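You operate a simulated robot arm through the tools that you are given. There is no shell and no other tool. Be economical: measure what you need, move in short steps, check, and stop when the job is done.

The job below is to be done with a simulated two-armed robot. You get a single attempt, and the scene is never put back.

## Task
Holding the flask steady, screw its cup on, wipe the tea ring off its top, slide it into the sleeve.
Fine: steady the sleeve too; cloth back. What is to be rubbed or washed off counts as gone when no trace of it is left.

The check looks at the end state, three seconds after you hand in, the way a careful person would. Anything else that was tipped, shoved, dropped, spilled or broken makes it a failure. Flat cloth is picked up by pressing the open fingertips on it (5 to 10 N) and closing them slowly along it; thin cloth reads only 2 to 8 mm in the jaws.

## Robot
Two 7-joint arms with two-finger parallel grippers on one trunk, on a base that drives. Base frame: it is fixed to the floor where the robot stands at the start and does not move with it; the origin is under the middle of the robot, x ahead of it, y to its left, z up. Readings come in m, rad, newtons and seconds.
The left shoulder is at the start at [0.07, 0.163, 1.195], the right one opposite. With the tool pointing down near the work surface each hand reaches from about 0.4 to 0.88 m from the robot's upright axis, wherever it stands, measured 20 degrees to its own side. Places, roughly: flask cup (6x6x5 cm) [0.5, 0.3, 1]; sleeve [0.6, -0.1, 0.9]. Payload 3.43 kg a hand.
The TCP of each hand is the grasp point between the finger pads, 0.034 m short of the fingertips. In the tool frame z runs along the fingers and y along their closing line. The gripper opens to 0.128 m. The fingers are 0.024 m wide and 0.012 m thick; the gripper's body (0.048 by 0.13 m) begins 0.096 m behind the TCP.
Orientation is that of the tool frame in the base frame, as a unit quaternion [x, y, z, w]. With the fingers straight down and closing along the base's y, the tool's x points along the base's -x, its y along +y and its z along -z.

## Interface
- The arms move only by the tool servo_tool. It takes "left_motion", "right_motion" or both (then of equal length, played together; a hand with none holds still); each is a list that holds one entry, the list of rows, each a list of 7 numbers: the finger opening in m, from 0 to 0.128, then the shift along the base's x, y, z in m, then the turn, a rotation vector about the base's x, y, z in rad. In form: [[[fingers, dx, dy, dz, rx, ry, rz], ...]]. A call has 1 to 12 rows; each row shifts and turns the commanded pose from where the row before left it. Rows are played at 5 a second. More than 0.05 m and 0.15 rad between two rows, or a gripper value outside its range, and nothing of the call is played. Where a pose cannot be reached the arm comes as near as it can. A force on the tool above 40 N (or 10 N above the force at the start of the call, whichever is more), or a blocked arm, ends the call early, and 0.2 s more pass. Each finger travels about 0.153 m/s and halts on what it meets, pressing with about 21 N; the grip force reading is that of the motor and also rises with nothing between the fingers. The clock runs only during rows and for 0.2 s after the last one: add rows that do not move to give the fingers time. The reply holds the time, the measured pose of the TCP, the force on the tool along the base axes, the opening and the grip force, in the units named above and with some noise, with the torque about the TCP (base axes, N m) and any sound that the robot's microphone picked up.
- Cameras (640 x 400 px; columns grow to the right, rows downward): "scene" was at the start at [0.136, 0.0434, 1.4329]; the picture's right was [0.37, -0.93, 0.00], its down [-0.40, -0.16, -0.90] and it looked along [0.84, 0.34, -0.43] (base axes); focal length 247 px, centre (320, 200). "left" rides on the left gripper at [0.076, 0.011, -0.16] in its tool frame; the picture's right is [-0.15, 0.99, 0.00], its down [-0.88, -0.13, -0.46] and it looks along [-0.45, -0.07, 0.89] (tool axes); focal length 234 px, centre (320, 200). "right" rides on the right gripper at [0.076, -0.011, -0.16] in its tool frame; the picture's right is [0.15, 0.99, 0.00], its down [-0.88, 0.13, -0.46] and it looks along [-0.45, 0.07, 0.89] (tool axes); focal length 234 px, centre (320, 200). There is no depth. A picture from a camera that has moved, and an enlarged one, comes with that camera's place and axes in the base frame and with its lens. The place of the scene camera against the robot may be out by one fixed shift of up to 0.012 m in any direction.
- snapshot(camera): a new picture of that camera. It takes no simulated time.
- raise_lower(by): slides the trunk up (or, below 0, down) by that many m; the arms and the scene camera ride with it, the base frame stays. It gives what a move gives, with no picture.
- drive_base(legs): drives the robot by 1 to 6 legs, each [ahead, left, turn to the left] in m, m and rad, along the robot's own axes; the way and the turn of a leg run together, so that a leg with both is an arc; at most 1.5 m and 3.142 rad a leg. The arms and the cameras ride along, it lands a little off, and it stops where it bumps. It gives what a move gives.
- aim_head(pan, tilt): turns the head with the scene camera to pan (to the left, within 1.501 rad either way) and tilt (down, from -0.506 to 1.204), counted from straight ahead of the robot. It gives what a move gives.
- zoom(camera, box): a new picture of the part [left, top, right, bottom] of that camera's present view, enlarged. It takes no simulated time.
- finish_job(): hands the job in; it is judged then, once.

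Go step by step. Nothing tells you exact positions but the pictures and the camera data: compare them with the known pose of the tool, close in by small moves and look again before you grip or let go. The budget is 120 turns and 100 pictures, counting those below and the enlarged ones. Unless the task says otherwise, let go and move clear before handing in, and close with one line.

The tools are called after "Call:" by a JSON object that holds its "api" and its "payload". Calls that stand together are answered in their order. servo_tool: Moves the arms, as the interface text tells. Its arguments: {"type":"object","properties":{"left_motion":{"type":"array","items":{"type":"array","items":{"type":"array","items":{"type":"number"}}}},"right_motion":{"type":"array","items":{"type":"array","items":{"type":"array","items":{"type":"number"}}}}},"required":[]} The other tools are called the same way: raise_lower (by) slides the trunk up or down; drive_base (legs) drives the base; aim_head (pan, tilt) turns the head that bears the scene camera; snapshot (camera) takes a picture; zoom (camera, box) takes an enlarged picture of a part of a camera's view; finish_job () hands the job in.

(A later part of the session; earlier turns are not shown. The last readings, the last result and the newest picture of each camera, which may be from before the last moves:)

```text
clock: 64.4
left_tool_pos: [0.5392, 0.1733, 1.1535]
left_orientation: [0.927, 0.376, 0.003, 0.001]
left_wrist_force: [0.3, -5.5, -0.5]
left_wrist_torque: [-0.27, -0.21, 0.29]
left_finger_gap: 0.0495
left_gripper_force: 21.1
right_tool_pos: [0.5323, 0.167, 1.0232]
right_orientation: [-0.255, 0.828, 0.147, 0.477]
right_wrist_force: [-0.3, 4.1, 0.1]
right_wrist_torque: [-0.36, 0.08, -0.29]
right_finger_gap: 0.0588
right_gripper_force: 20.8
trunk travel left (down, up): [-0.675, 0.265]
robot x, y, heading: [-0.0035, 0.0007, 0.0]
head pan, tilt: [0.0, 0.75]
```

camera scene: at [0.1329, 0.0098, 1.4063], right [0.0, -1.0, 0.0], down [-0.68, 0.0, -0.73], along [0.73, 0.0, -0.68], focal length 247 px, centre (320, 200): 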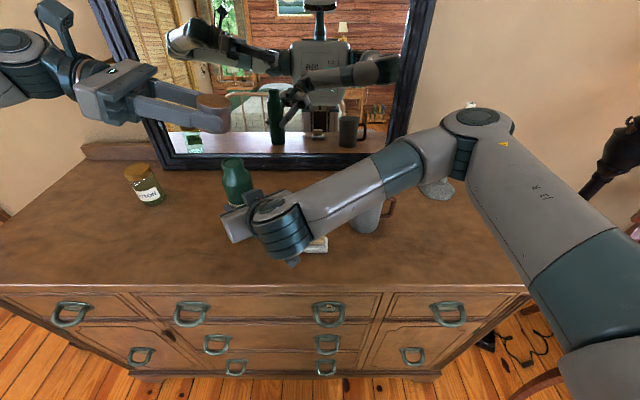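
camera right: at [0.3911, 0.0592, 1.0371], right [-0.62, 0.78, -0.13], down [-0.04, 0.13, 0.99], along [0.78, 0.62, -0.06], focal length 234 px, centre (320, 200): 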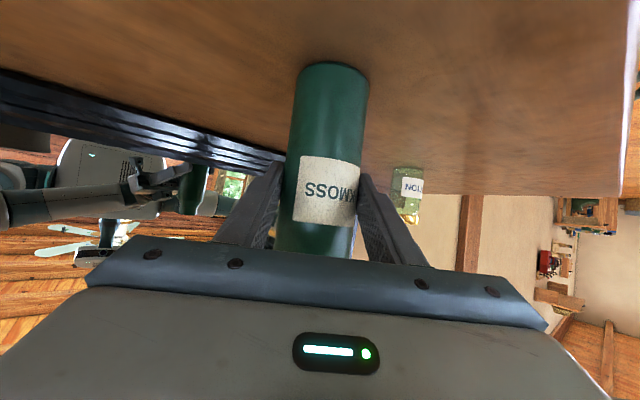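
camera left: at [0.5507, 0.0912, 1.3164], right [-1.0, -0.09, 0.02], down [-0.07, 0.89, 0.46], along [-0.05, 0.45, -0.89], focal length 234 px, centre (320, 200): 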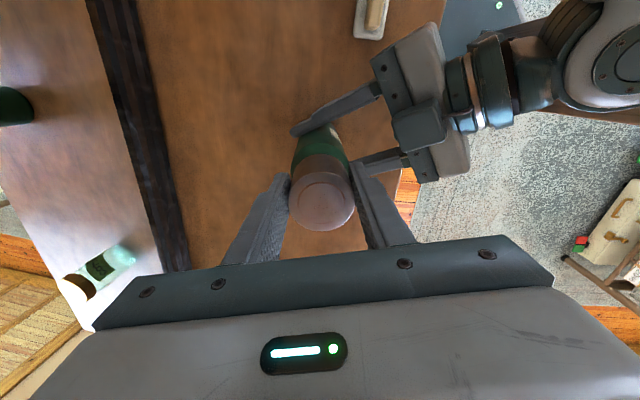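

Call:
{"api": "zoom", "payload": {"camera": "left", "box": [240, 120, 400, 260]}}

```text
2.86 times, centred on (320, 190) of left
camera zoom: at [0.6001, 0.2172, 1.3137], right [0.59, -0.81, 0.0], down [-0.72, -0.52, 0.45], along [-0.36, -0.27, -0.89], focal length 669 px, centre (320, 229)
```

zoom: 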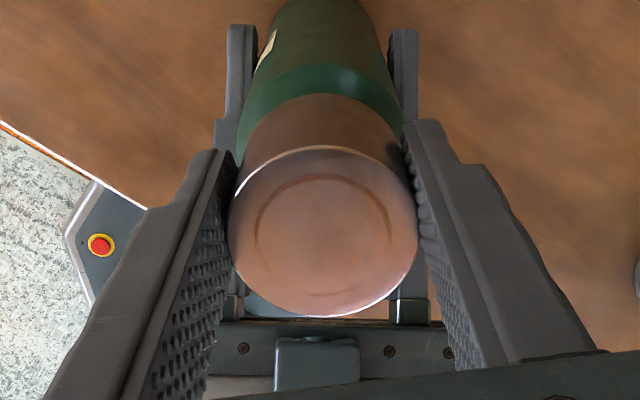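

The ring pattern shows no slip, so the cup is still turning down. I'll ratchet back with open fingers and turn on.

Call:
{"api": "servo_tool", "payload": {"left_motion": [[[0.06, 0, 0, 0, 0, 0, 0], [0.075, 0, 0, 0, 0, 0, 0], [0.075, 0, 0, 0, 0, 0, 0.148], [0.075, 0, 0, 0, 0, 0, 0.148], [0.075, 0, 0, 0, 0, 0, 0.148], [0.075, 0, 0, 0, 0, 0, 0.148], [0.075, 0, 0, 0, 0, 0, 0.148], [0.075, 0, 0, 0, 0, 0, 0.148], [0.075, 0, 0, 0, 0, 0, 0.148], [0.075, 0, 0, 0, 0, 0, 0.148], [0.075, 0, 0, 0, 0, 0, 0.148], [0.075, 0, 0, 0, 0, 0, 0.148]]]}}

Call:
{"api": "servo_tool", "payload": {"left_motion": [[[0.075, 0, 0, 0, 0, 0, 0.148], [0.075, 0, 0, 0, 0, 0, 0.148], [0.075, 0, 0, 0, 0, 0, 0.148], [0.075, 0, 0, 0, 0, 0, 0.148], [0.075, 0, 0, 0, 0, 0, 0.148], [0.075, 0, 0, 0, 0, 0, 0.148], [0.075, 0, 0, 0, 0, 0, 0.148], [0.075, 0, 0, 0, 0, 0, 0.148], [0.075, 0, 0, 0, 0, 0, 0], [0.05, 0, 0, 0, 0, 0, 0], [0.03, 0, 0, 0, 0, 0, 0], [0.02, 0, 0, 0, 0, 0, 0]]]}}

```text
clock: 67.0
left_tool_pos: [0.5392, 0.1742, 1.1525]
left_orientation: [0.428, 0.904, 0.003, -0.003]
left_wrist_force: [0.7, -0.1, -0.3]
left_wrist_torque: [0.0, 0.01, 0.0]
left_finger_gap: 0.0751
left_gripper_force: 0.0
right_tool_pos: [0.5324, 0.1674, 1.0225]
right_orientation: [-0.255, 0.828, 0.146, 0.477]
right_wrist_force: [0.6, -1.6, 0.3]
right_wrist_torque: [-0.07, 0.02, 0.07]
right_finger_gap: 0.0591
right_gripper_force: 21.1
trunk travel left (down, up): [-0.675, 0.265]
robot x, y, heading: [0.0036, 0.0023, -0.002]
head pan, tilt: [0.0, 0.75]
```

```text
clock: 69.6
left_tool_pos: [0.5399, 0.1738, 1.1546]
left_orientation: [-0.147, 0.989, 0.0, -0.002]
left_wrist_force: [2.8, -14.4, 0.4]
left_wrist_torque: [-0.93, -0.14, 0.09]
left_finger_gap: 0.0496
left_gripper_force: 20.5
right_tool_pos: [0.532, 0.1673, 1.0237]
right_orientation: [-0.257, 0.827, 0.148, 0.477]
right_wrist_force: [-3.4, 13.9, -1.0]
right_wrist_torque: [-0.98, -0.35, 0.08]
right_finger_gap: 0.0595
right_gripper_force: 21.2
trunk travel left (down, up): [-0.675, 0.265]
robot x, y, heading: [-0.0009, -0.0018, 0.003]
head pan, tilt: [0.0, 0.75]
```

Call:
{"api": "servo_tool", "payload": {"left_motion": [[[0.02, 0, -0.0014, 0, 0, 0, 0], [0.02, 0, 0, 0, 0, 0, -0.12], [0.02, 0, 0, 0, 0, 0, -0.12], [0.02, 0, 0, 0, 0, 0, -0.12], [0.02, 0, 0, 0, 0, 0, -0.12], [0.02, 0, 0, 0, 0, 0, 0]]]}}

```text
clock: 71.0
left_tool_pos: [0.5395, 0.1723, 1.1549]
left_orientation: [0.093, 0.996, 0.001, -0.001]
left_wrist_force: [4.0, -21.3, 9.7]
left_wrist_torque: [-1.38, -0.27, 0.61]
left_finger_gap: 0.0512
left_gripper_force: 21.4
right_tool_pos: [0.5309, 0.1683, 1.024]
right_orientation: [-0.255, 0.827, 0.147, 0.478]
right_wrist_force: [-4.9, 24.9, 0.4]
right_wrist_torque: [-0.97, -0.21, -0.5]
right_finger_gap: 0.0603
right_gripper_force: 21.2
trunk travel left (down, up): [-0.675, 0.265]
robot x, y, heading: [0.0011, -0.0008, 0.001]
head pan, tilt: [0.0, 0.75]
```

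The turning torque is now 0.61 N·m, which looks tight. I'll open to relax and check whether cup or flask slipped.

Call:
{"api": "zoom", "payload": {"camera": "left", "box": [240, 120, 400, 260]}}

Call:
{"api": "servo_tool", "payload": {"left_motion": [[[0.06, 0, 0, 0, 0, 0, 0], [0.075, 0, -0.001, 0, 0, 0, 0], [0.075, 0, 0, 0, 0, 0, 0]]]}}

Call:
{"api": "zoom", "payload": {"camera": "scene", "box": [182, 120, 278, 180]}}

```text
2.86 times, centred on (320, 190) of left
camera zoom: at [0.4658, 0.1956, 1.3145], right [0.33, 0.95, 0.0], down [0.84, -0.29, 0.45], along [0.43, -0.15, -0.89], focal length 669 px, centre (320, 229)
```

zoom: 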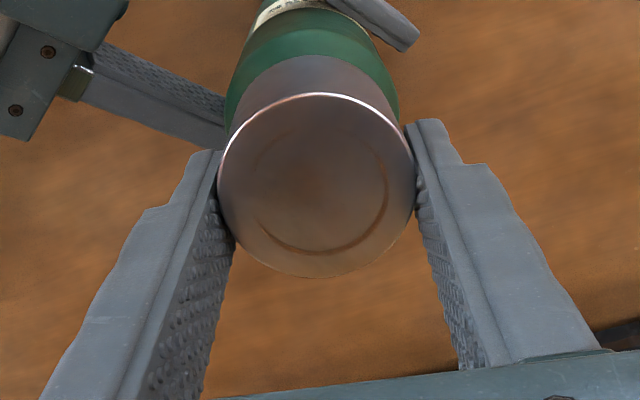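

```text
clock: 71.8
left_tool_pos: [0.5389, 0.1729, 1.1533]
left_orientation: [0.092, 0.996, 0.002, -0.003]
left_wrist_force: [1.0, 0.1, -0.5]
left_wrist_torque: [-0.02, 0.03, 0.0]
left_finger_gap: 0.0749
left_gripper_force: 0.1
right_tool_pos: [0.5339, 0.1662, 1.0222]
right_orientation: [-0.254, 0.828, 0.145, 0.478]
right_wrist_force: [0.9, -2.0, 0.3]
right_wrist_torque: [-0.01, -0.16, -0.02]
right_finger_gap: 0.0592
right_gripper_force: 21.0
trunk travel left (down, up): [-0.675, 0.265]
robot x, y, heading: [-0.0011, 0.0051, 0.004]
head pan, tilt: [0.0, 0.75]
```

```text
6.67 times, centred on (230, 150) of scene
camera zoom: at [0.1337, 0.0091, 1.4062], right [0.0, -1.0, 0.0], down [-0.68, 0.0, -0.73], along [0.73, 0.0, -0.68], focal length 1647 px, centre (920, 533)
```

zoom: 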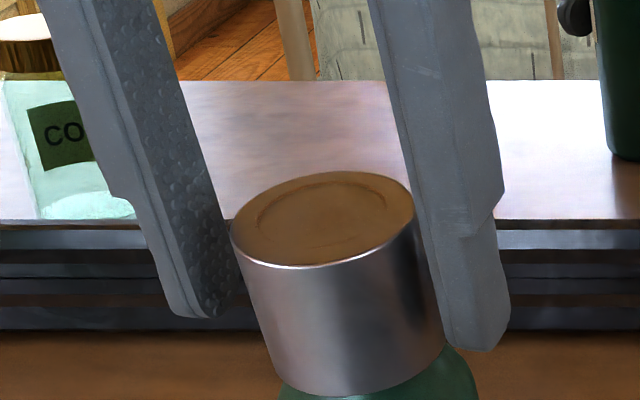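

The cup's axis now reads about (0.529, 0.173), so I was gripping it off-centre by about a centimetre. I'll recentre and take another turn.

Call:
{"api": "servo_tool", "payload": {"left_motion": [[[0.075, -0.0045, 0, 0, 0, 0, 0], [0.075, -0.0045, 0, 0, 0, 0, 0], [0.075, 0, 0, 0, 0, 0, 0]]]}}

Call:
{"api": "zoom", "payload": {"camera": "left", "box": [240, 120, 400, 260]}}

```text
clock: 72.6
left_tool_pos: [0.5295, 0.1711, 1.1524]
left_orientation: [0.092, 0.996, 0.002, -0.002]
left_wrist_force: [-0.2, -1.0, 1.5]
left_wrist_torque: [0.01, 0.04, 0.0]
left_finger_gap: 0.0749
left_gripper_force: 0.0
right_tool_pos: [0.5332, 0.1678, 1.0223]
right_orientation: [-0.255, 0.828, 0.147, 0.478]
right_wrist_force: [0.2, -0.7, 0.4]
right_wrist_torque: [-0.06, -0.12, -0.04]
right_finger_gap: 0.0592
right_gripper_force: 20.6
trunk travel left (down, up): [-0.675, 0.265]
robot x, y, heading: [-0.0002, 0.0006, 0.002]
head pan, tilt: [0.0, 0.75]
```

```text
2.86 times, centred on (320, 190) of left
camera zoom: at [0.4576, 0.1943, 1.3139], right [0.33, 0.95, 0.0], down [0.84, -0.29, 0.45], along [0.43, -0.14, -0.89], focal length 669 px, centre (320, 229)
```

zoom: 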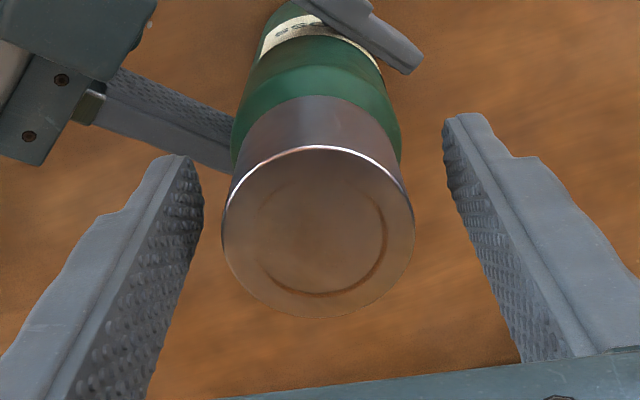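

Call:
{"api": "servo_tool", "payload": {"left_motion": [[[0.055, 0, 0, 0, 0, 0, 0], [0.03, 0, 0, 0, 0, 0, 0], [0.02, 0, 0, 0, 0, 0, 0], [0.02, 0, 0, 0, 0, 0, -0.12], [0.02, 0, 0, 0, 0, 0, -0.12], [0.02, 0, 0, 0, 0, 0, -0.12], [0.02, 0, 0, 0, 0, 0, 0]]]}}

Call:
{"api": "snapshot", "payload": {"camera": "right"}}

Call:
{"api": "zoom", "payload": {"camera": "left", "box": [240, 120, 400, 260]}}

```text
clock: 74.2
left_tool_pos: [0.5293, 0.1739, 1.1529]
left_orientation: [0.269, 0.963, 0.002, -0.002]
left_wrist_force: [-0.7, -2.4, 0.2]
left_wrist_torque: [0.13, 0.08, 0.47]
left_finger_gap: 0.0494
left_gripper_force: 21.5
right_tool_pos: [0.5326, 0.1666, 1.0233]
right_orientation: [-0.254, 0.828, 0.146, 0.478]
right_wrist_force: [-0.7, 3.7, 0.3]
right_wrist_torque: [-0.14, 0.02, -0.42]
right_finger_gap: 0.0595
right_gripper_force: 20.9
trunk travel left (down, up): [-0.675, 0.265]
robot x, y, heading: [-0.0033, 0.0023, -0.001]
head pan, tilt: [0.0, 0.75]
```

```text
35 pictures are left
camera right: at [0.3918, 0.0586, 1.037], right [-0.62, 0.78, -0.13], down [-0.04, 0.14, 0.99], along [0.79, 0.61, -0.06], focal length 234 px, centre (320, 200)
```

right: 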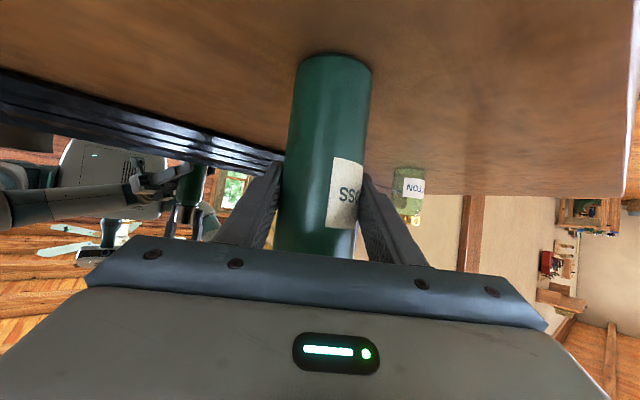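

```text
2.86 times, centred on (320, 190) of left
camera zoom: at [0.4703, 0.2192, 1.3137], right [0.64, 0.77, 0.0], down [0.69, -0.57, 0.45], along [0.35, -0.29, -0.89], focal length 669 px, centre (320, 229)
```

zoom: 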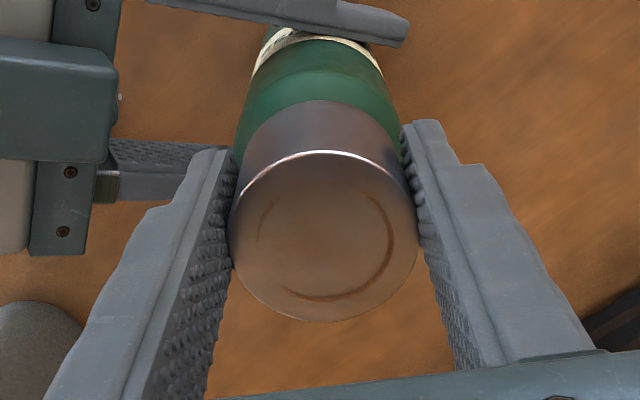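

The flask has begun turning in the right grip at about 0.45 N·m, so the cup is tight. Next I'll free both hands: the left will hold the flask from its side, leaving the right to fetch the cloth and later steady the sleeve.

Call:
{"api": "servo_tool", "payload": {"left_motion": [[[0.06, 0, 0, 0, 0, 0, 0], [0.08, 0, 0, 0, 0, 0, 0], [0.08, 0, 0, 0, 0, 0, 0], [0.08, 0, 0, 0.03, 0, 0, 0], [0.08, 0, 0, 0.04, 0, 0, 0], [0.08, 0, 0.02, 0.035, 0, 0, 0], [0.08, -0.01, 0.04, 0.01, 0, 0, 0.14], [0.08, -0.015, 0.04, 0.0, 0, 0, 0.14], [0.08, -0.015, 0.04, 0, 0, 0, 0.14], [0.08, -0.015, 0.02, 0, 0, 0, 0.14], [0.08, -0.015, 0, 0, 0, 0, 0.14], [0.08, 0, 0, 0, 0, 0, 0.14]]], "right_motion": [[[0.03, 0, 0, 0, 0, 0, 0], [0.03, 0, 0, 0, 0, 0, 0], [0.03, 0, 0, 0, 0, 0, 0], [0.065, 0, 0, 0, 0, 0, 0], [0.085, 0, 0, 0, 0, 0, 0], [0.1, 0, 0, 0, 0, 0, 0], [0.1, -0.021, -0.0145, 0.0147, 0, 0, 0], [0.1, -0.0285, -0.0197, 0.02, 0, 0, 0], [0.1, -0.0285, -0.0197, 0.02, 0, 0, 0], [0.1, 0, -0.02, 0.03, 0, 0, 0], [0.1, 0, -0.03, 0.03, 0, 0, 0], [0.1, 0, -0.03, 0.03, 0, 0, 0]]]}}

Call:
{"api": "snapshot", "payload": {"camera": "scene"}}

```text
clock: 76.8
left_tool_pos: [0.4585, 0.3298, 1.2687]
left_orientation: [-0.149, 0.989, 0.002, -0.002]
left_wrist_force: [-0.5, 0.1, 0.4]
left_wrist_torque: [0.01, -0.02, -0.01]
left_finger_gap: 0.0801
left_gripper_force: 0.0
right_tool_pos: [0.4746, 0.0516, 1.1765]
right_orientation: [-0.254, 0.828, 0.146, 0.478]
right_wrist_force: [-0.6, -0.9, -0.3]
right_wrist_torque: [0.0, 0.0, 0.01]
right_finger_gap: 0.0998
right_gripper_force: 0.1
right hand out of reach, approached as far as the arm can: row 10, 11, 12
trunk travel left (down, up): [-0.675, 0.265]
robot x, y, heading: [-0.0028, -0.0006, 0.006]
head pan, tilt: [0.0, 0.75]
```

```text
33 pictures are left
camera scene: at [0.1325, 0.0071, 1.4063], right [0.0, -1.0, 0.0], down [-0.68, 0.0, -0.73], along [0.73, 0.0, -0.68], focal length 247 px, centre (320, 200)
```

scene: 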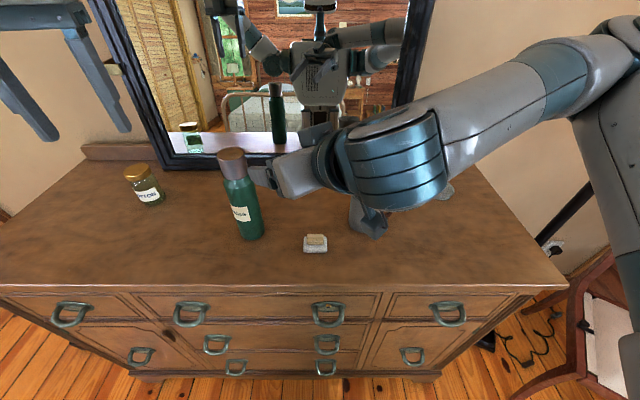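

The flask stands steady with its cup on. I'll bring the right hand back to pointing down and start turning the left hand for its side grip.

Call:
{"api": "servo_tool", "payload": {"left_motion": [[[0.09, 0, 0, 0, 0, 0, 0.1415], [0.09, 0, 0, 0, 0, 0, 0.1415], [0.09, 0, 0, 0, 0, 0, 0.1415], [0.09, 0, 0, 0, 0, 0, 0.1415], [0.09, 0, 0, 0, 0, 0, 0.1415], [0.09, 0, 0, 0, 0, 0, 0.1415], [0.09, 0, 0, 0, 0, 0, 0.1415], [0.09, 0, 0, 0, 0, 0, 0.1415], [0.09, 0, 0, 0, 0, 0, 0.1415], [0.09, 0, 0.003, 0, -0.131, 0, 0], [0.09, 0, 0.003, 0, -0.131, 0, 0], [0.09, 0, 0.003, 0, -0.131, 0, 0]]], "right_motion": [[[0.09, 0, -0.03, 0.015, 0, 0, -0.15], [0.09, 0, -0.03, 0.015, 0, 0, -0.15], [0.09, 0, -0.03, 0.015, 0, 0, -0.15], [0.09, 0, -0.03, 0.015, 0, 0, -0.15], [0.09, 0, 0, 0.005, 0, 0.1496, 0], [0.09, 0, 0, 0.005, 0, 0.1496, 0], [0.09, 0, 0, 0.005, 0, 0.1496, 0], [0.09, 0, 0, 0.005, 0, 0.1496, 0], [0.09, 0, 0, 0, 0, 0.1496, 0], [0.09, 0, 0, 0, 0, 0.1496, 0], [0.09, 0, 0, 0, 0, 0.1496, 0], [0.09, 0, 0, 0, 0, 0, 0]]]}}

Call:
{"api": "servo_tool", "payload": {"left_motion": [[[0.09, 0, 0.003, 0, -0.131, 0, 0], [0.09, 0, 0.003, 0, -0.131, 0, 0], [0.09, 0, 0.003, 0, -0.131, 0, 0], [0.09, 0, 0.003, 0, -0.131, 0, 0], [0.09, 0, 0.003, 0, -0.131, 0, 0], [0.09, 0, 0, 0, -0.131, 0, 0], [0.09, 0, 0, 0, -0.08, 0, 0], [0.09, 0, 0, 0, 0, 0, 0]]]}}

```text
clock: 79.4
left_tool_pos: [0.46, 0.3425, 1.269]
left_orientation: [-0.693, 0.693, -0.141, -0.142]
left_wrist_force: [0.3, 0.0, -0.4]
left_wrist_torque: [-0.07, -0.05, -0.03]
left_finger_gap: 0.0896
left_gripper_force: 0.1
right_tool_pos: [0.4827, -0.0607, 1.2596]
right_orientation: [0.0, 1.0, -0.002, -0.002]
right_wrist_force: [0.3, -0.6, 0.2]
right_wrist_torque: [0.0, -0.02, 0.0]
right_finger_gap: 0.09
right_gripper_force: 0.1
right hand out of reach, approached as far as the arm can: row 1, 2
trunk travel left (down, up): [-0.675, 0.265]
robot x, y, heading: [-0.0022, -0.0007, -0.005]
head pan, tilt: [0.0, 0.75]
```

```text
clock: 81.2
left_tool_pos: [0.4626, 0.3571, 1.2669]
left_orientation: [-0.57, 0.57, -0.417, -0.419]
left_wrist_force: [-1.4, -0.1, -0.2]
left_wrist_torque: [-0.06, 0.02, -0.03]
left_finger_gap: 0.0901
left_gripper_force: 0.1
right_tool_pos: [0.4857, -0.0607, 1.2591]
right_orientation: [0.0, 1.0, -0.002, -0.002]
right_wrist_force: [0.1, -0.5, 1.2]
right_wrist_torque: [-0.02, 0.03, 0.01]
right_finger_gap: 0.0901
right_gripper_force: 0.1
trunk travel left (down, up): [-0.675, 0.265]
robot x, y, heading: [-0.0014, 0.0023, 0.0]
head pan, tilt: [0.0, 0.75]
```

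Call:
{"api": "servo_tool", "payload": {"left_motion": [[[0.09, -0.006, -0.035, -0.025, 0, 0, 0], [0.09, -0.006, -0.035, -0.025, 0, 0, 0], [0.09, 0, -0.008, -0.017, 0, 0, 0], [0.09, 0, 0, 0, 0, 0, 0.14], [0.09, 0, 0, 0, 0, 0, 0.14], [0.09, 0, 0, 0, 0, 0, 0.14], [0.09, 0, 0, 0, 0, 0, 0.14], [0.09, 0, 0, 0, 0, 0, 0.14], [0.09, 0, 0, 0, -0.11, -0.092, 0], [0.09, 0, 0, 0, -0.11, -0.092, 0], [0.09, 0, 0, 0, 0, 0, 0]]], "right_motion": [[[0.08, 0, 0.016, -0.03, 0, 0, 0], [0.08, 0, 0.016, -0.03, 0, 0, 0], [0.08, 0, 0.016, -0.03, 0, 0, 0], [0.08, 0, 0.016, -0.03, 0, 0, 0], [0.08, 0, 0, -0.02, 0, 0, 0], [0.08, 0, 0, 0, 0, 0, 0], [0.08, 0, 0, 0, 0, 0, 0], [0.08, 0, 0, 0, 0, 0, 0], [0.08, 0, 0, 0, 0, 0, 0], [0.08, 0, 0, 0, 0, 0, 0], [0.08, 0, 0, 0, 0, 0, 0]]]}}

Call:
{"api": "snapshot", "payload": {"camera": "left"}}

Call:
{"api": "snapshot", "payload": {"camera": "right"}}

```text
clock: 83.6
left_tool_pos: [0.4481, 0.2795, 1.2006]
left_orientation: [0.647, -0.303, 0.634, 0.296]
left_wrist_force: [-0.2, 0.0, -0.1]
left_wrist_torque: [-0.01, -0.02, 0.02]
left_finger_gap: 0.0902
left_gripper_force: 0.0
left hand out of reach, approached as far as the arm can: row 8
right_tool_pos: [0.4824, 0.0017, 1.1191]
right_orientation: [0.0, 1.0, -0.002, 0.001]
right_wrist_force: [0.3, 0.3, -0.3]
right_wrist_torque: [-0.03, 0.01, -0.01]
right_finger_gap: 0.0799
right_gripper_force: 0.0
trunk travel left (down, up): [-0.675, 0.265]
robot x, y, heading: [-0.0007, -0.0021, -0.003]
head pan, tilt: [0.0, 0.75]
```

```text
32 pictures are left
camera left: at [0.3372, 0.3926, 1.2804], right [-0.76, -0.63, -0.15], down [-0.2, 0.45, -0.87], along [0.62, -0.63, -0.47], focal length 234 px, centre (320, 200)
```

left: 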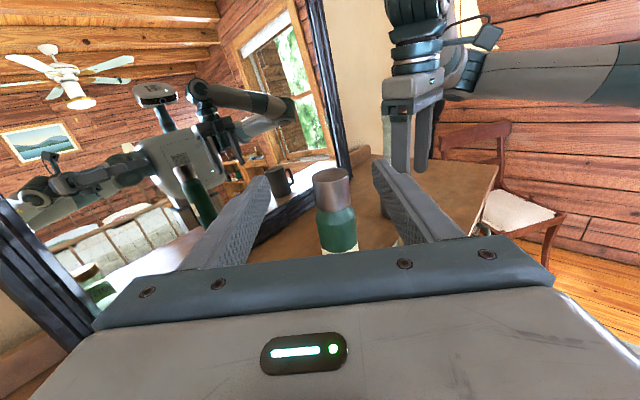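

```text
31 pictures are left
camera right: at [0.4049, -0.0095, 1.2774], right [-0.15, 0.99, 0.0], down [0.88, 0.13, 0.45], along [0.45, 0.06, -0.89], focal length 234 px, centre (320, 200)
```

right: 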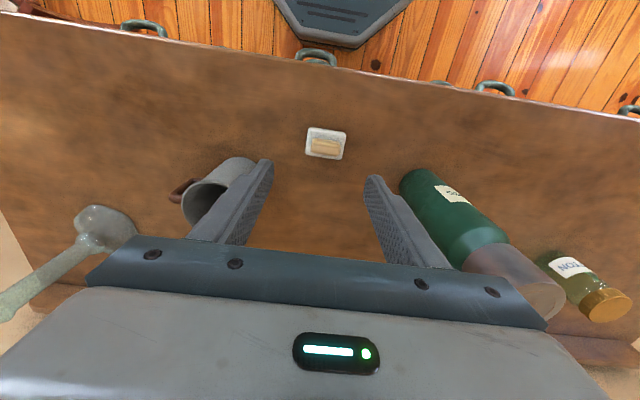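

Call:
{"api": "servo_tool", "payload": {"left_motion": [[[0.09, -0.005, -0.0045, -0.0335, 0, 0, 0], [0.09, -0.005, -0.0045, -0.0335, 0, 0, 0], [0.09, 0, 0, -0.0335, 0, 0, 0], [0.09, 0, 0, -0.0335, 0, 0, 0], [0.09, 0.022, -0.025, 0, 0, 0, 0], [0.09, 0.01, -0.0113, 0, 0, 0, 0], [0.09, 0, 0, 0, 0, 0, 0]]]}}

Call:
{"api": "snapshot", "payload": {"camera": "left"}}

Call:
{"api": "zoom", "payload": {"camera": "right", "box": [276, 110, 372, 170]}}

```text
clock: 85.2
left_tool_pos: [0.4694, 0.2354, 1.0662]
left_orientation: [0.646, -0.302, 0.635, 0.296]
left_wrist_force: [-0.2, 0.0, -0.1]
left_wrist_torque: [-0.01, 0.02, -0.02]
left_finger_gap: 0.09
left_gripper_force: 0.1
right_tool_pos: [0.4811, 0.0027, 1.1185]
right_orientation: [-0.001, 1.0, -0.002, 0.001]
right_wrist_force: [0.5, 0.2, 0.4]
right_wrist_torque: [-0.02, -0.05, 0.01]
right_finger_gap: 0.0802
right_gripper_force: 0.0
trunk travel left (down, up): [-0.675, 0.265]
robot x, y, heading: [-0.0062, 0.0001, 0.002]
head pan, tilt: [0.0, 0.75]
```

```text
30 pictures are left
camera left: at [0.3587, 0.3485, 1.1457], right [-0.76, -0.63, -0.15], down [-0.2, 0.45, -0.87], along [0.62, -0.63, -0.47], focal length 234 px, centre (320, 200)
```

left: 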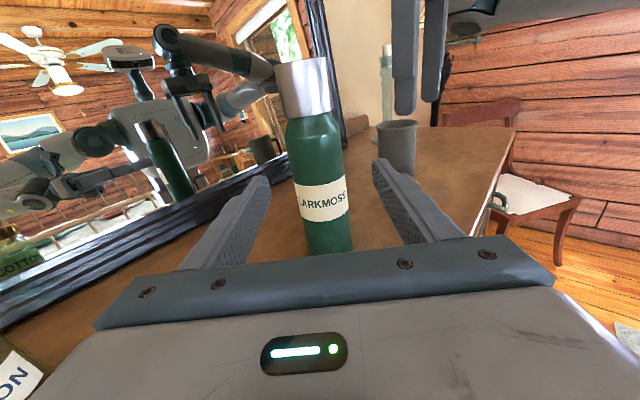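

```text
6.67 times, centred on (324, 140) of right
camera zoom: at [0.4044, -0.0081, 1.2775], right [-0.15, 0.99, 0.0], down [0.88, 0.13, 0.46], along [0.45, 0.06, -0.89], focal length 1561 px, centre (293, 600)
```

zoom: 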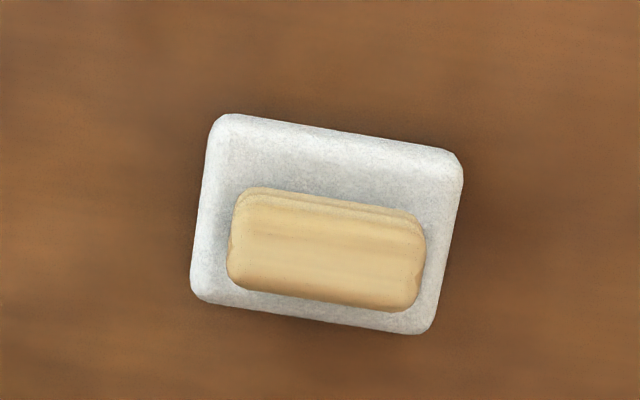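

The left hand lines up with the flask. I'll advance and grip the flask at about z 1.066.

Call:
{"api": "servo_tool", "payload": {"left_motion": [[[0.09, 0.0202, -0.0231, 0, 0, 0, 0], [0.09, 0.0202, -0.0231, 0, 0, 0, 0], [0.09, 0.0202, -0.0231, 0, 0, 0, 0], [0.09, 0, 0, 0, 0, 0, 0], [0.075, 0, 0, 0, 0, 0, 0], [0.066, 0, 0, 0, 0, 0, 0], [0.058, 0, 0, 0, 0, 0, 0], [0.04, 0, 0, 0, 0, 0, 0], [0.03, 0, 0, 0, 0, 0, 0]]]}}

Call:
{"api": "snapshot", "payload": {"camera": "left"}}

```text
clock: 87.2
left_tool_pos: [0.5302, 0.1675, 1.0654]
left_orientation: [0.647, -0.303, 0.634, 0.297]
left_wrist_force: [-0.2, -0.2, 0.0]
left_wrist_torque: [-0.09, -0.05, -0.05]
left_finger_gap: 0.059
left_gripper_force: 20.7
right_tool_pos: [0.4815, 0.0033, 1.1181]
right_orientation: [0.0, 1.0, -0.001, -0.001]
right_wrist_force: [-0.8, -1.0, 0.0]
right_wrist_torque: [0.02, 0.0, 0.01]
right_finger_gap: 0.0798
right_gripper_force: 0.0
trunk travel left (down, up): [-0.675, 0.265]
robot x, y, heading: [-0.0011, -0.0029, -0.001]
head pan, tilt: [0.0, 0.75]
```

```text
28 pictures are left
camera left: at [0.4196, 0.28, 1.1456], right [-0.76, -0.63, -0.15], down [-0.2, 0.45, -0.87], along [0.62, -0.63, -0.47], focal length 234 px, centre (320, 200)
```

left: 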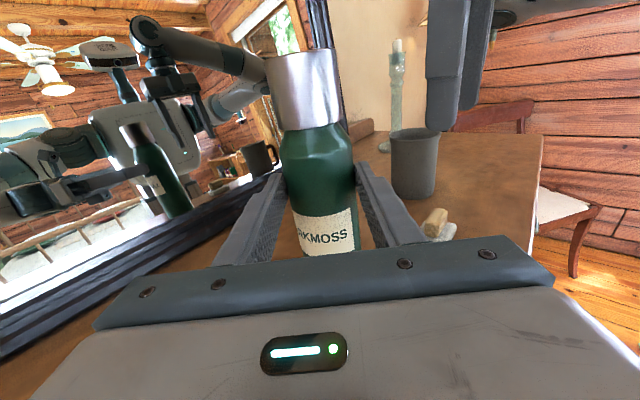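

The flask is held by the left hand. Now the right hand goes down to the folded cloth on its dish, with fingertips about 5 mm above the dish.

Call:
{"api": "servo_tool", "payload": {"right_motion": [[[0.075, 0.002, 0.005, -0.04, 0, 0, 0], [0.07, 0, 0, -0.04, 0, 0, 0], [0.07, 0, 0, -0.03, 0, 0, 0], [0.07, 0, 0, -0.02, 0, 0, 0], [0.07, 0, 0, -0.004, 0, 0, 0], [0.07, 0, 0, 0, 0, 0, 0]]]}}

Call:
{"api": "zoom", "payload": {"camera": "right", "box": [240, 130, 400, 230]}}

```text
clock: 88.6
left_tool_pos: [0.5303, 0.1668, 1.0654]
left_orientation: [0.647, -0.302, 0.634, 0.296]
left_wrist_force: [-1.5, 0.0, -0.9]
left_wrist_torque: [0.05, -0.02, -0.02]
left_finger_gap: 0.059
left_gripper_force: 20.8
right_tool_pos: [0.4859, 0.0059, 0.9836]
right_orientation: [0.0, 1.0, -0.002, -0.001]
right_wrist_force: [-0.5, 0.5, 0.3]
right_wrist_torque: [0.0, 0.01, -0.03]
right_finger_gap: 0.0701
right_gripper_force: 0.1
trunk travel left (down, up): [-0.675, 0.265]
robot x, y, heading: [-0.0011, 0.0014, 0.0]
head pan, tilt: [0.0, 0.75]
```

```text
4.00 times, centred on (320, 180) of right
camera zoom: at [0.4083, -0.004, 1.1435], right [-0.15, 0.99, 0.0], down [0.88, 0.13, 0.45], along [0.45, 0.06, -0.89], focal length 937 px, centre (320, 280)
```

zoom: 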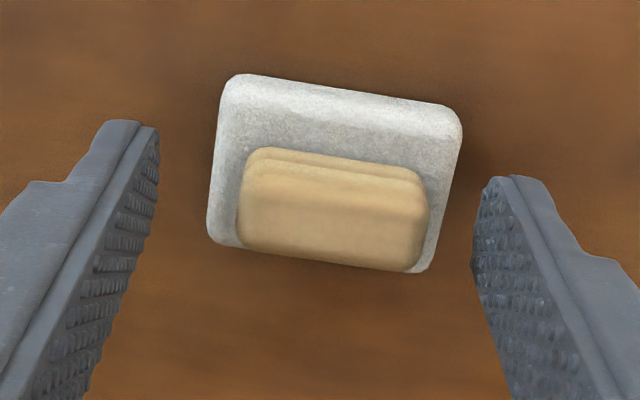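

Call:
{"api": "servo_tool", "payload": {"right_motion": [[[0.06, 0.001, 0.0035, 0, 0, 0, 0], [0.05, 0, 0, 0, 0, 0, 0], [0.044, 0, 0, 0, 0, 0, 0], [0.04, 0, 0, 0, 0, 0, 0], [0.036, 0, 0, 0, 0, 0, 0], [0.032, 0, 0, 0, 0, 0, 0], [0.028, 0, 0, 0, 0, 0, 0], [0.02, 0, 0, 0, 0, 0, 0]]]}}

Call:
{"api": "zoom", "payload": {"camera": "right", "box": [240, 130, 400, 230]}}

```text
clock: 90.4
left_tool_pos: [0.53, 0.1675, 1.0655]
left_orientation: [0.646, -0.302, 0.635, 0.297]
left_wrist_force: [-1.2, -0.7, 0.9]
left_wrist_torque: [-0.03, 0.04, -0.06]
left_finger_gap: 0.0589
left_gripper_force: 20.8
right_tool_pos: [0.4862, 0.0104, 0.9846]
right_orientation: [-0.001, 1.0, -0.002, -0.001]
right_wrist_force: [-0.5, -1.1, -0.6]
right_wrist_torque: [0.01, -0.01, -0.02]
right_finger_gap: 0.0388
right_gripper_force: 20.9
trunk travel left (down, up): [-0.675, 0.265]
robot x, y, heading: [0.0014, 0.0027, -0.0]
head pan, tilt: [0.0, 0.75]
```

```text
4.00 times, centred on (320, 180) of right
camera zoom: at [0.4096, -0.0008, 1.1438], right [-0.15, 0.99, 0.0], down [0.88, 0.13, 0.45], along [0.45, 0.06, -0.89], focal length 937 px, centre (320, 280)
```

zoom: 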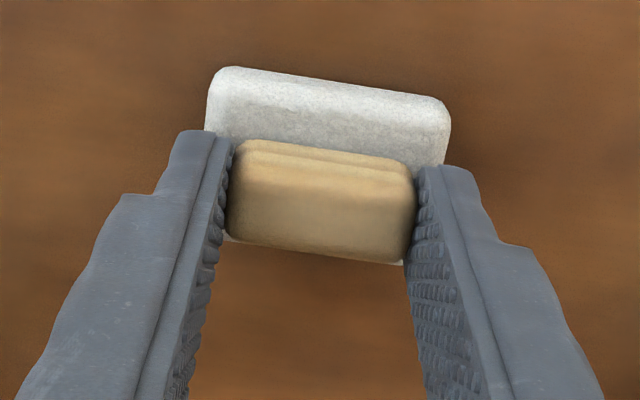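

The cloth is gripped at 0.039. I'll lift it slowly and carry it over the cup.

Call:
{"api": "servo_tool", "payload": {"right_motion": [[[0.02, 0, 0, 0.008, 0, 0, 0], [0.02, 0, 0, 0.015, 0, 0, 0], [0.02, 0, 0, 0.027, 0, 0, 0], [0.02, 0, 0, 0.035, 0, 0, 0], [0.02, 0, 0, 0.04, 0, 0, 0], [0.02, 0, 0, 0.04, 0, 0, 0], [0.02, 0, 0, 0.04, 0, 0, 0], [0.02, 0, 0, 0.03, 0, 0, 0], [0.02, 0, 0, 0, 0, 0, 0]]]}}

Call:
{"api": "servo_tool", "payload": {"right_motion": [[[0.02, 0.008, 0.028, 0, 0, 0, 0], [0.02, 0.009, 0.033, 0, 0, 0, 0], [0.02, 0.009, 0.033, 0, 0, 0, 0], [0.02, 0.009, 0.033, 0, 0, 0, 0], [0.02, 0.009, 0.029, 0, 0, 0, 0], [0.02, 0, 0, 0, 0, 0, 0]]]}}

Call:
{"api": "zoom", "payload": {"camera": "scene", "box": [166, 90, 326, 190]}}

Call:
{"api": "snapshot", "payload": {"camera": "right"}}

```text
clock: 92.4
left_tool_pos: [0.5301, 0.1663, 1.0659]
left_orientation: [0.647, -0.302, 0.635, 0.296]
left_wrist_force: [-0.6, 0.3, -0.2]
left_wrist_torque: [0.11, 0.11, 0.04]
left_finger_gap: 0.059
left_gripper_force: 21.1
right_tool_pos: [0.487, 0.0097, 1.2209]
right_orientation: [0.001, 1.0, -0.002, -0.001]
right_wrist_force: [-0.2, -0.2, 0.1]
right_wrist_torque: [-0.03, 0.0, 0.0]
right_finger_gap: 0.0389
right_gripper_force: 20.7
trunk travel left (down, up): [-0.675, 0.265]
robot x, y, heading: [-0.0027, 0.0005, -0.003]
head pan, tilt: [0.0, 0.75]
```

```text
clock: 93.8
left_tool_pos: [0.53, 0.1672, 1.0659]
left_orientation: [0.647, -0.303, 0.633, 0.296]
left_wrist_force: [-0.8, 0.3, 0.0]
left_wrist_torque: [0.15, 0.03, 0.05]
left_finger_gap: 0.0591
left_gripper_force: 21.0
right_tool_pos: [0.5305, 0.1666, 1.2211]
right_orientation: [0.0, 1.0, -0.003, 0.001]
right_wrist_force: [0.7, 0.4, -0.3]
right_wrist_torque: [0.02, 0.0, 0.0]
right_finger_gap: 0.0393
right_gripper_force: 21.1
trunk travel left (down, up): [-0.675, 0.265]
robot x, y, heading: [0.0031, 0.0038, 0.001]
head pan, tilt: [0.0, 0.75]
```

```text
4.00 times, centred on (246, 140) of scene
camera zoom: at [0.1337, 0.0086, 1.4062], right [0.0, -1.0, 0.0], down [-0.68, 0.0, -0.73], along [0.73, 0.0, -0.68], focal length 988 px, centre (616, 440)
```

zoom: 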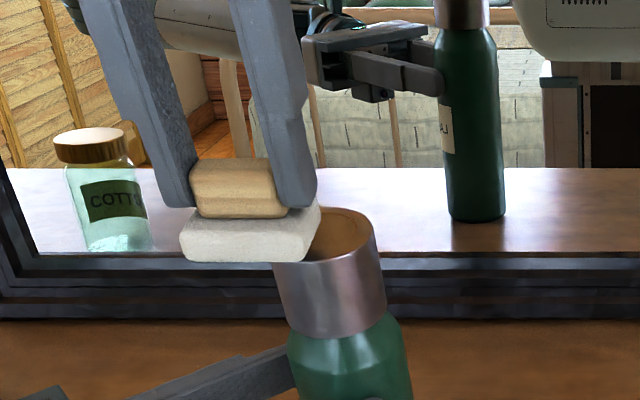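

```text
24 pictures are left
camera right: at [0.4536, 0.155, 1.3793], right [-0.15, 0.99, 0.0], down [0.88, 0.13, 0.45], along [0.45, 0.06, -0.89], focal length 234 px, centre (320, 200)
```

right: 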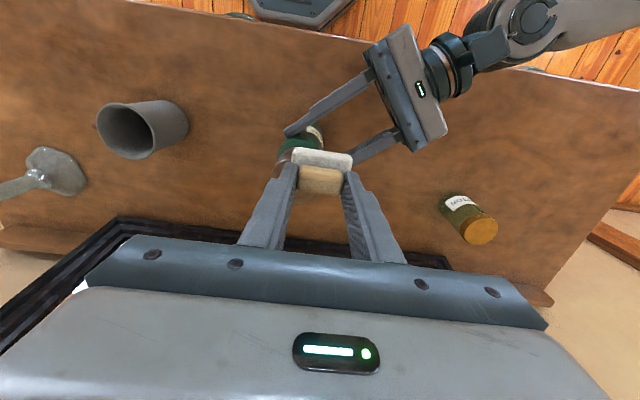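

The white base came up with the block, so the "cloth" is a wiping pad with a handle and its bottom sits 54 mm below the TCP. The flask looks farther along the left fingers than I assumed, so I'll look at it properly.

Call:
{"api": "snapshot", "payload": {"camera": "scene"}}

Call:
{"api": "zoom", "payload": {"camera": "left", "box": [220, 20, 420, 260]}}

```text
23 pictures are left
camera scene: at [0.1337, 0.0086, 1.4062], right [0.0, -1.0, 0.0], down [-0.68, 0.0, -0.73], along [0.73, 0.0, -0.68], focal length 247 px, centre (320, 200)
```

scene: 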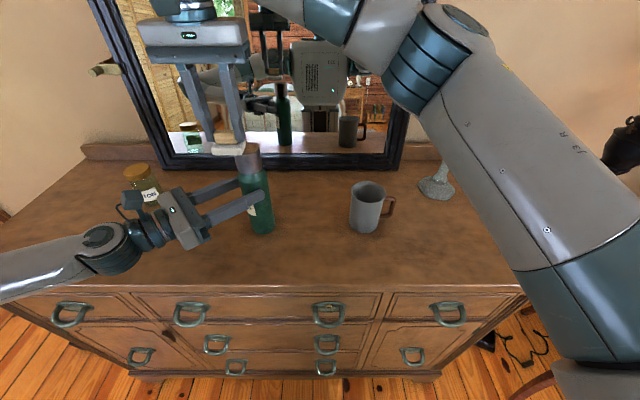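

```text
1.67 times, centred on (320, 140) of left
camera zoom: at [0.4198, 0.2797, 1.1456], right [-0.76, -0.63, -0.15], down [-0.2, 0.45, -0.87], along [0.62, -0.63, -0.47], focal length 390 px, centre (320, 300)
```

zoom: 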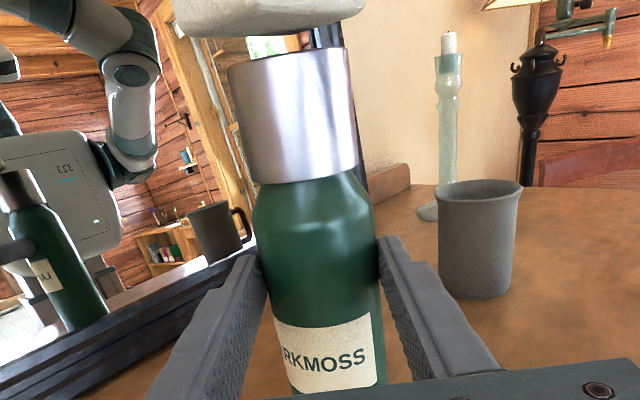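

The flask now stands at about (0.550, 0.1475), gripped near the left fingertips. I'll open, move the left hand 25 mm deeper and regrip, then check.

Call:
{"api": "servo_tool", "payload": {"left_motion": [[[0.065, 0, 0, 0, 0, 0, 0], [0.085, 0, 0, 0, 0, 0, 0], [0.085, 0, 0, 0, 0, 0, 0], [0.085, 0.0085, -0.0095, 0, 0, 0, 0], [0.085, 0.0085, -0.0095, 0, 0, 0, 0], [0.085, 0, 0, 0, 0, 0, 0], [0.07, 0, 0, 0, 0, 0, 0], [0.063, 0, 0, 0, 0, 0, 0], [0.058, 0, 0, 0, 0, 0, 0], [0.05, 0, 0, 0, 0, 0, 0], [0.03, 0, 0, 0, 0, 0, 0]]], "right_motion": [[[0.02, 0, 0, 0.015, 0, 0, 0], [0.02, 0, 0, 0.015, 0, 0, 0], [0.02, 0, 0, 0, 0, 0, 0], [0.02, 0, 0, 0, 0, 0, 0], [0.02, 0, 0, 0, 0, 0, 0], [0.02, 0, 0, 0, 0, 0, 0], [0.02, 0, 0, 0, 0, 0, 0], [0.02, 0, 0, 0, 0, 0, 0], [0.02, 0, 0, 0, 0, 0, 0], [0.02, 0, 0, 0, 0, 0, 0], [0.02, 0, 0, 0, 0, 0, 0]]]}}

Call:
{"api": "zoom", "payload": {"camera": "scene", "box": [150, 130, 310, 250]}}

```text
clock: 96.2
left_tool_pos: [0.5476, 0.1475, 1.0668]
left_orientation: [0.648, -0.302, 0.634, 0.295]
left_wrist_force: [-0.7, -2.3, 0.5]
left_wrist_torque: [-0.15, -0.05, -0.05]
left_finger_gap: 0.0592
left_gripper_force: 21.0
right_tool_pos: [0.5293, 0.1664, 1.2495]
right_orientation: [0.001, 1.0, -0.002, -0.001]
right_wrist_force: [0.3, -0.6, 0.2]
right_wrist_torque: [-0.03, -0.01, -0.01]
right_finger_gap: 0.0391
right_gripper_force: 21.1
trunk travel left (down, up): [-0.675, 0.265]
robot x, y, heading: [0.0034, -0.0019, -0.001]
head pan, tilt: [0.0, 0.75]
```

```text
3.33 times, centred on (230, 190) of scene
camera zoom: at [0.1335, 0.009, 1.4063], right [0.0, -1.0, 0.0], down [-0.68, 0.0, -0.73], along [0.73, 0.0, -0.68], focal length 823 px, centre (620, 233)
```

zoom: 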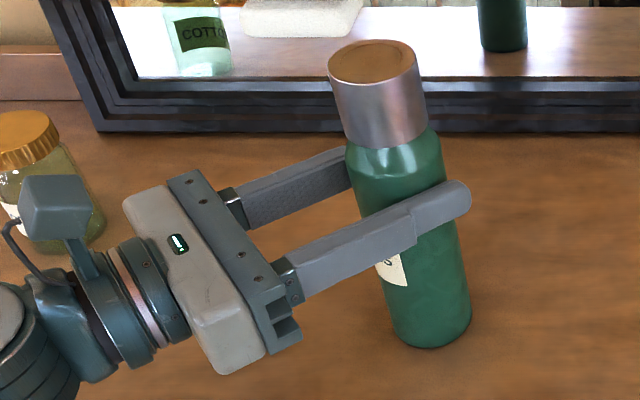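

The flask is now well inside the left grip, with the cup top at about (0.547, 0.142, 1.158). I'll bring the pad over it and lower gently to light contact.

Call:
{"api": "servo_tool", "payload": {"right_motion": [[[0.02, 0.0197, -0.0235, 0, 0, 0, 0], [0.02, 0, 0, -0.018, 0, 0, 0], [0.02, 0, 0, -0.014, 0, 0, 0], [0.02, 0, 0, -0.003, 0, 0, 0], [0.02, 0, 0, -0.0015, 0, 0, 0], [0.02, 0, 0, -0.0015, 0, 0, 0], [0.02, 0, 0, 0, 0, 0, 0]]]}}

Call:
{"api": "zoom", "payload": {"camera": "scene", "box": [190, 110, 310, 190]}}

```text
clock: 97.8
left_tool_pos: [0.5483, 0.148, 1.0662]
left_orientation: [0.647, -0.302, 0.634, 0.296]
left_wrist_force: [1.0, 1.0, 0.5]
left_wrist_torque: [0.0, -0.32, -0.02]
left_finger_gap: 0.0591
left_gripper_force: 20.7
right_tool_pos: [0.5497, 0.1417, 1.2116]
right_orientation: [0.001, 1.0, -0.002, 0.001]
right_wrist_force: [-0.4, -1.6, 6.8]
right_wrist_torque: [-0.01, 0.06, 0.01]
right_finger_gap: 0.0389
right_gripper_force: 20.9
trunk travel left (down, up): [-0.675, 0.265]
robot x, y, heading: [-0.001, 0.0015, 0.003]
head pan, tilt: [0.0, 0.75]
```

```text
5.00 times, centred on (250, 150) of scene
camera zoom: at [0.1333, 0.0091, 1.4063], right [0.0, -1.0, 0.0], down [-0.68, 0.0, -0.73], along [0.73, 0.0, -0.68], focal length 1235 px, centre (670, 450)
```

zoom: 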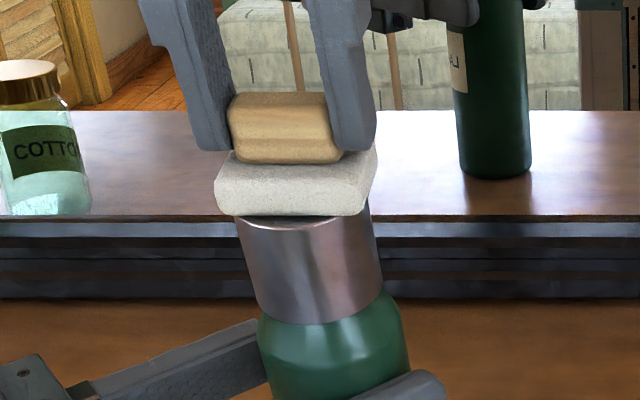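

Contact at about 7 N. Now I'll rub in short strokes across and along.

Call:
{"api": "servo_tool", "payload": {"right_motion": [[[0.02, 0.007, 0, -0.0005, 0, 0, 0], [0.02, 0.007, 0, 0, 0, 0, 0], [0.02, -0.009, 0, 0, 0, 0, 0], [0.02, -0.009, 0, 0, 0, 0, 0], [0.02, -0.009, 0, 0, 0, 0, 0], [0.02, 0.009, 0.004, 0, 0, 0, 0], [0.02, 0.009, 0.004, 0, 0, 0, 0], [0.02, 0.009, 0, 0, 0, 0, 0], [0.02, -0.009, -0.008, 0, 0, 0, 0], [0.02, -0.009, -0.008, 0, 0, 0, 0], [0.02, -0.009, 0, 0, 0, 0, 0], [0.02, 0.013, 0.008, 0, 0, 0, 0]]]}}

Call:
{"api": "servo_tool", "payload": {"right_motion": [[[0.02, 0, 0.01, 0, 0, 0, 0], [0.02, 0, 0.007, 0, 0, 0, 0], [0.02, 0, -0.01, 0, 0, 0, 0], [0.02, 0, -0.01, 0, 0, 0, 0], [0.02, 0, -0.01, 0, 0, 0, 0], [0.02, 0.008, 0.01, 0, 0, 0, 0], [0.02, 0.006, 0.01, 0, 0, 0, 0], [0.02, -0.009, 0.008, 0, 0, 0, 0], [0.02, -0.009, -0.008, 0, 0, 0, 0], [0.02, -0.009, -0.008, 0, 0, 0, 0], [0.02, 0.009, 0.008, 0, 0, 0, 0], [0.02, 0.006, 0.003, 0, 0, 0, 0]]]}}

Call:
{"api": "servo_tool", "payload": {"right_motion": [[[0.02, 0, 0, 0.02, 0, 0, 0], [0.02, -0.01, -0.02, 0.03, 0, 0, 0], [0.02, -0.02, -0.04, 0.01, 0, 0, 0], [0.02, -0.02, -0.04, 0, 0, 0, 0], [0.02, 0, 0, 0, 0, 0, 0]]]}}

Call:
{"api": "zoom", "payload": {"camera": "scene", "box": [222, 126, 286, 166]}}

```text
clock: 100.4
left_tool_pos: [0.548, 0.1481, 1.0673]
left_orientation: [0.646, -0.303, 0.634, 0.297]
left_wrist_force: [3.4, 0.4, -1.8]
left_wrist_torque: [-0.21, 0.43, -0.03]
left_finger_gap: 0.059
left_gripper_force: 20.9
right_tool_pos: [0.5501, 0.1425, 1.2122]
right_orientation: [0.0, 1.0, -0.002, 0.0]
right_wrist_force: [-5.4, -2.9, 9.0]
right_wrist_torque: [-0.14, 0.37, 0.01]
right_finger_gap: 0.0386
right_gripper_force: 20.7
trunk travel left (down, up): [-0.675, 0.265]
robot x, y, heading: [0.0039, -0.0007, 0.001]
head pan, tilt: [0.0, 0.75]
```

```text
clock: 103.0
left_tool_pos: [0.5484, 0.1476, 1.067]
left_orientation: [0.647, -0.302, 0.635, 0.296]
left_wrist_force: [7.9, 3.8, -0.8]
left_wrist_torque: [-0.27, 0.53, -0.02]
left_finger_gap: 0.0588
left_gripper_force: 21.3
right_tool_pos: [0.5507, 0.1521, 1.2115]
right_orientation: [0.001, 1.0, -0.002, -0.001]
right_wrist_force: [-7.6, -3.2, 13.9]
right_wrist_torque: [-0.26, 0.42, -0.02]
right_finger_gap: 0.0388
right_gripper_force: 20.9
trunk travel left (down, up): [-0.675, 0.265]
robot x, y, heading: [0.0044, 0.0027, 0.003]
head pan, tilt: [0.0, 0.75]
```

```text
clock: 104.2
left_tool_pos: [0.5474, 0.1486, 1.0669]
left_orientation: [0.647, -0.303, 0.634, 0.297]
left_wrist_force: [-0.7, -2.2, 2.9]
left_wrist_torque: [-0.15, -0.05, -0.03]
left_finger_gap: 0.059
left_gripper_force: 20.7
right_tool_pos: [0.5014, 0.0519, 1.2715]
right_orientation: [-0.001, 1.0, -0.002, 0.0]
right_wrist_force: [-0.3, 0.6, -0.2]
right_wrist_torque: [-0.01, 0.02, 0.03]
right_finger_gap: 0.0389
right_gripper_force: 21.2
trunk travel left (down, up): [-0.675, 0.265]
robot x, y, heading: [-0.0008, -0.0011, 0.005]
head pan, tilt: [0.0, 0.75]
```

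```text
10.00 times, centred on (254, 146) of scene
camera zoom: at [0.1336, 0.01, 1.4063], right [0.0, -1.0, 0.0], down [-0.68, 0.0, -0.73], along [0.73, 0.0, -0.68], focal length 2470 px, centre (980, 740)
```

zoom: 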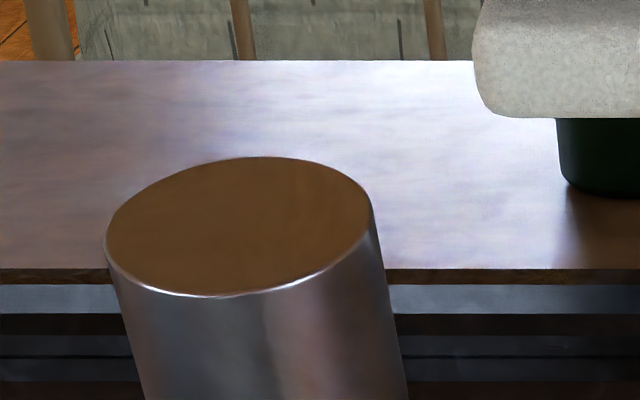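

No trace of the ring is left on the cup top. I'll take the pad back to where it lay and lower it down.

Call:
{"api": "servo_tool", "payload": {"right_motion": [[[0.02, -0.0074, -0.0207, -0.02, 0, 0, 0], [0.02, -0.0074, -0.0208, -0.035, 0, 0, 0], [0.02, 0, 0, -0.04, 0, 0, 0], [0.02, 0, 0, -0.04, 0, 0, 0], [0.02, 0, 0, -0.04, 0, 0, 0], [0.02, 0, 0, -0.04, 0, 0, 0], [0.02, 0, 0, -0.035, 0, 0, 0], [0.02, 0, 0, -0.02, 0, 0, 0], [0.02, 0, 0, -0.01, 0, 0, 0], [0.02, 0, 0, -0.005, 0, 0, 0], [0.02, 0, 0, 0, 0, 0, 0]]]}}

```text
clock: 106.6
left_tool_pos: [0.5466, 0.1477, 1.0673]
left_orientation: [0.647, -0.303, 0.634, 0.296]
left_wrist_force: [0.1, -0.4, 4.9]
left_wrist_torque: [-0.03, -0.13, -0.07]
left_finger_gap: 0.0591
left_gripper_force: 21.4
right_tool_pos: [0.4876, 0.0102, 0.9866]
right_orientation: [0.0, 1.0, -0.002, -0.001]
right_wrist_force: [0.3, -0.1, -0.7]
right_wrist_torque: [-0.02, -0.04, 0.01]
right_finger_gap: 0.0388
right_gripper_force: 20.7
trunk travel left (down, up): [-0.675, 0.265]
robot x, y, heading: [-0.0001, 0.0006, 0.001]
head pan, tilt: [0.0, 0.75]
```

Call:
{"api": "servo_tool", "payload": {"right_motion": [[[0.02, 0, 0, -0.0015, 0, 0, 0], [0.02, 0, 0, -0.0008, 0, 0, 0], [0.02, 0, 0, 0, 0, 0, 0], [0.045, 0, 0, 0, 0, 0, 0], [0.06, 0, 0, 0, 0, 0, 0], [0.065, 0, 0, 0, 0, 0, 0], [0.065, 0, 0, 0.03, 0, 0, 0], [0.065, 0, 0, 0.045, 0, 0, 0], [0.065, 0, 0, 0.045, 0, 0, 0], [0.065, 0, -0.03, 0.04, 0, 0, 0], [0.065, 0, -0.04, 0.03, 0, 0, 0], [0.065, 0, -0.04, 0, 0, 0, 0]]]}}

Call:
{"api": "snapshot", "payload": {"camera": "right"}}

```text
clock: 109.2
left_tool_pos: [0.5468, 0.1464, 1.0666]
left_orientation: [0.647, -0.303, 0.634, 0.295]
left_wrist_force: [0.9, -0.7, 3.3]
left_wrist_torque: [-0.3, -0.13, 0.05]
left_finger_gap: 0.0587
left_gripper_force: 20.4
right_tool_pos: [0.4863, -0.0997, 1.1764]
right_orientation: [0.001, 1.0, -0.001, -0.001]
right_wrist_force: [0.3, -0.8, 0.7]
right_wrist_torque: [0.04, -0.01, 0.0]
right_finger_gap: 0.065
right_gripper_force: 0.2
trunk travel left (down, up): [-0.675, 0.265]
robot x, y, heading: [-0.001, -0.0015, 0.002]
head pan, tilt: [0.0, 0.75]
```

```text
18 pictures are left
camera right: at [0.4091, -0.1108, 1.336], right [-0.15, 0.99, 0.0], down [0.88, 0.13, 0.45], along [0.45, 0.07, -0.89], focal length 234 px, centre (320, 200)
```

right: 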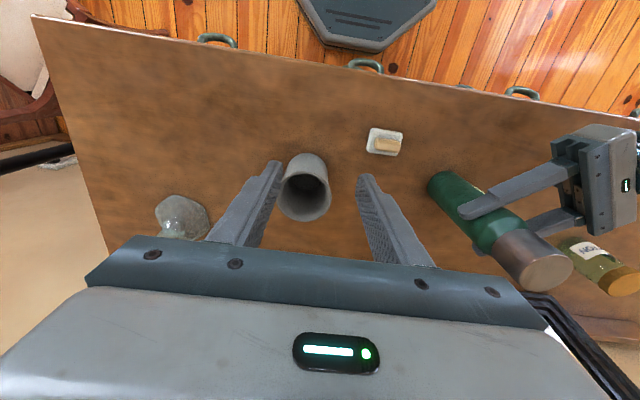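

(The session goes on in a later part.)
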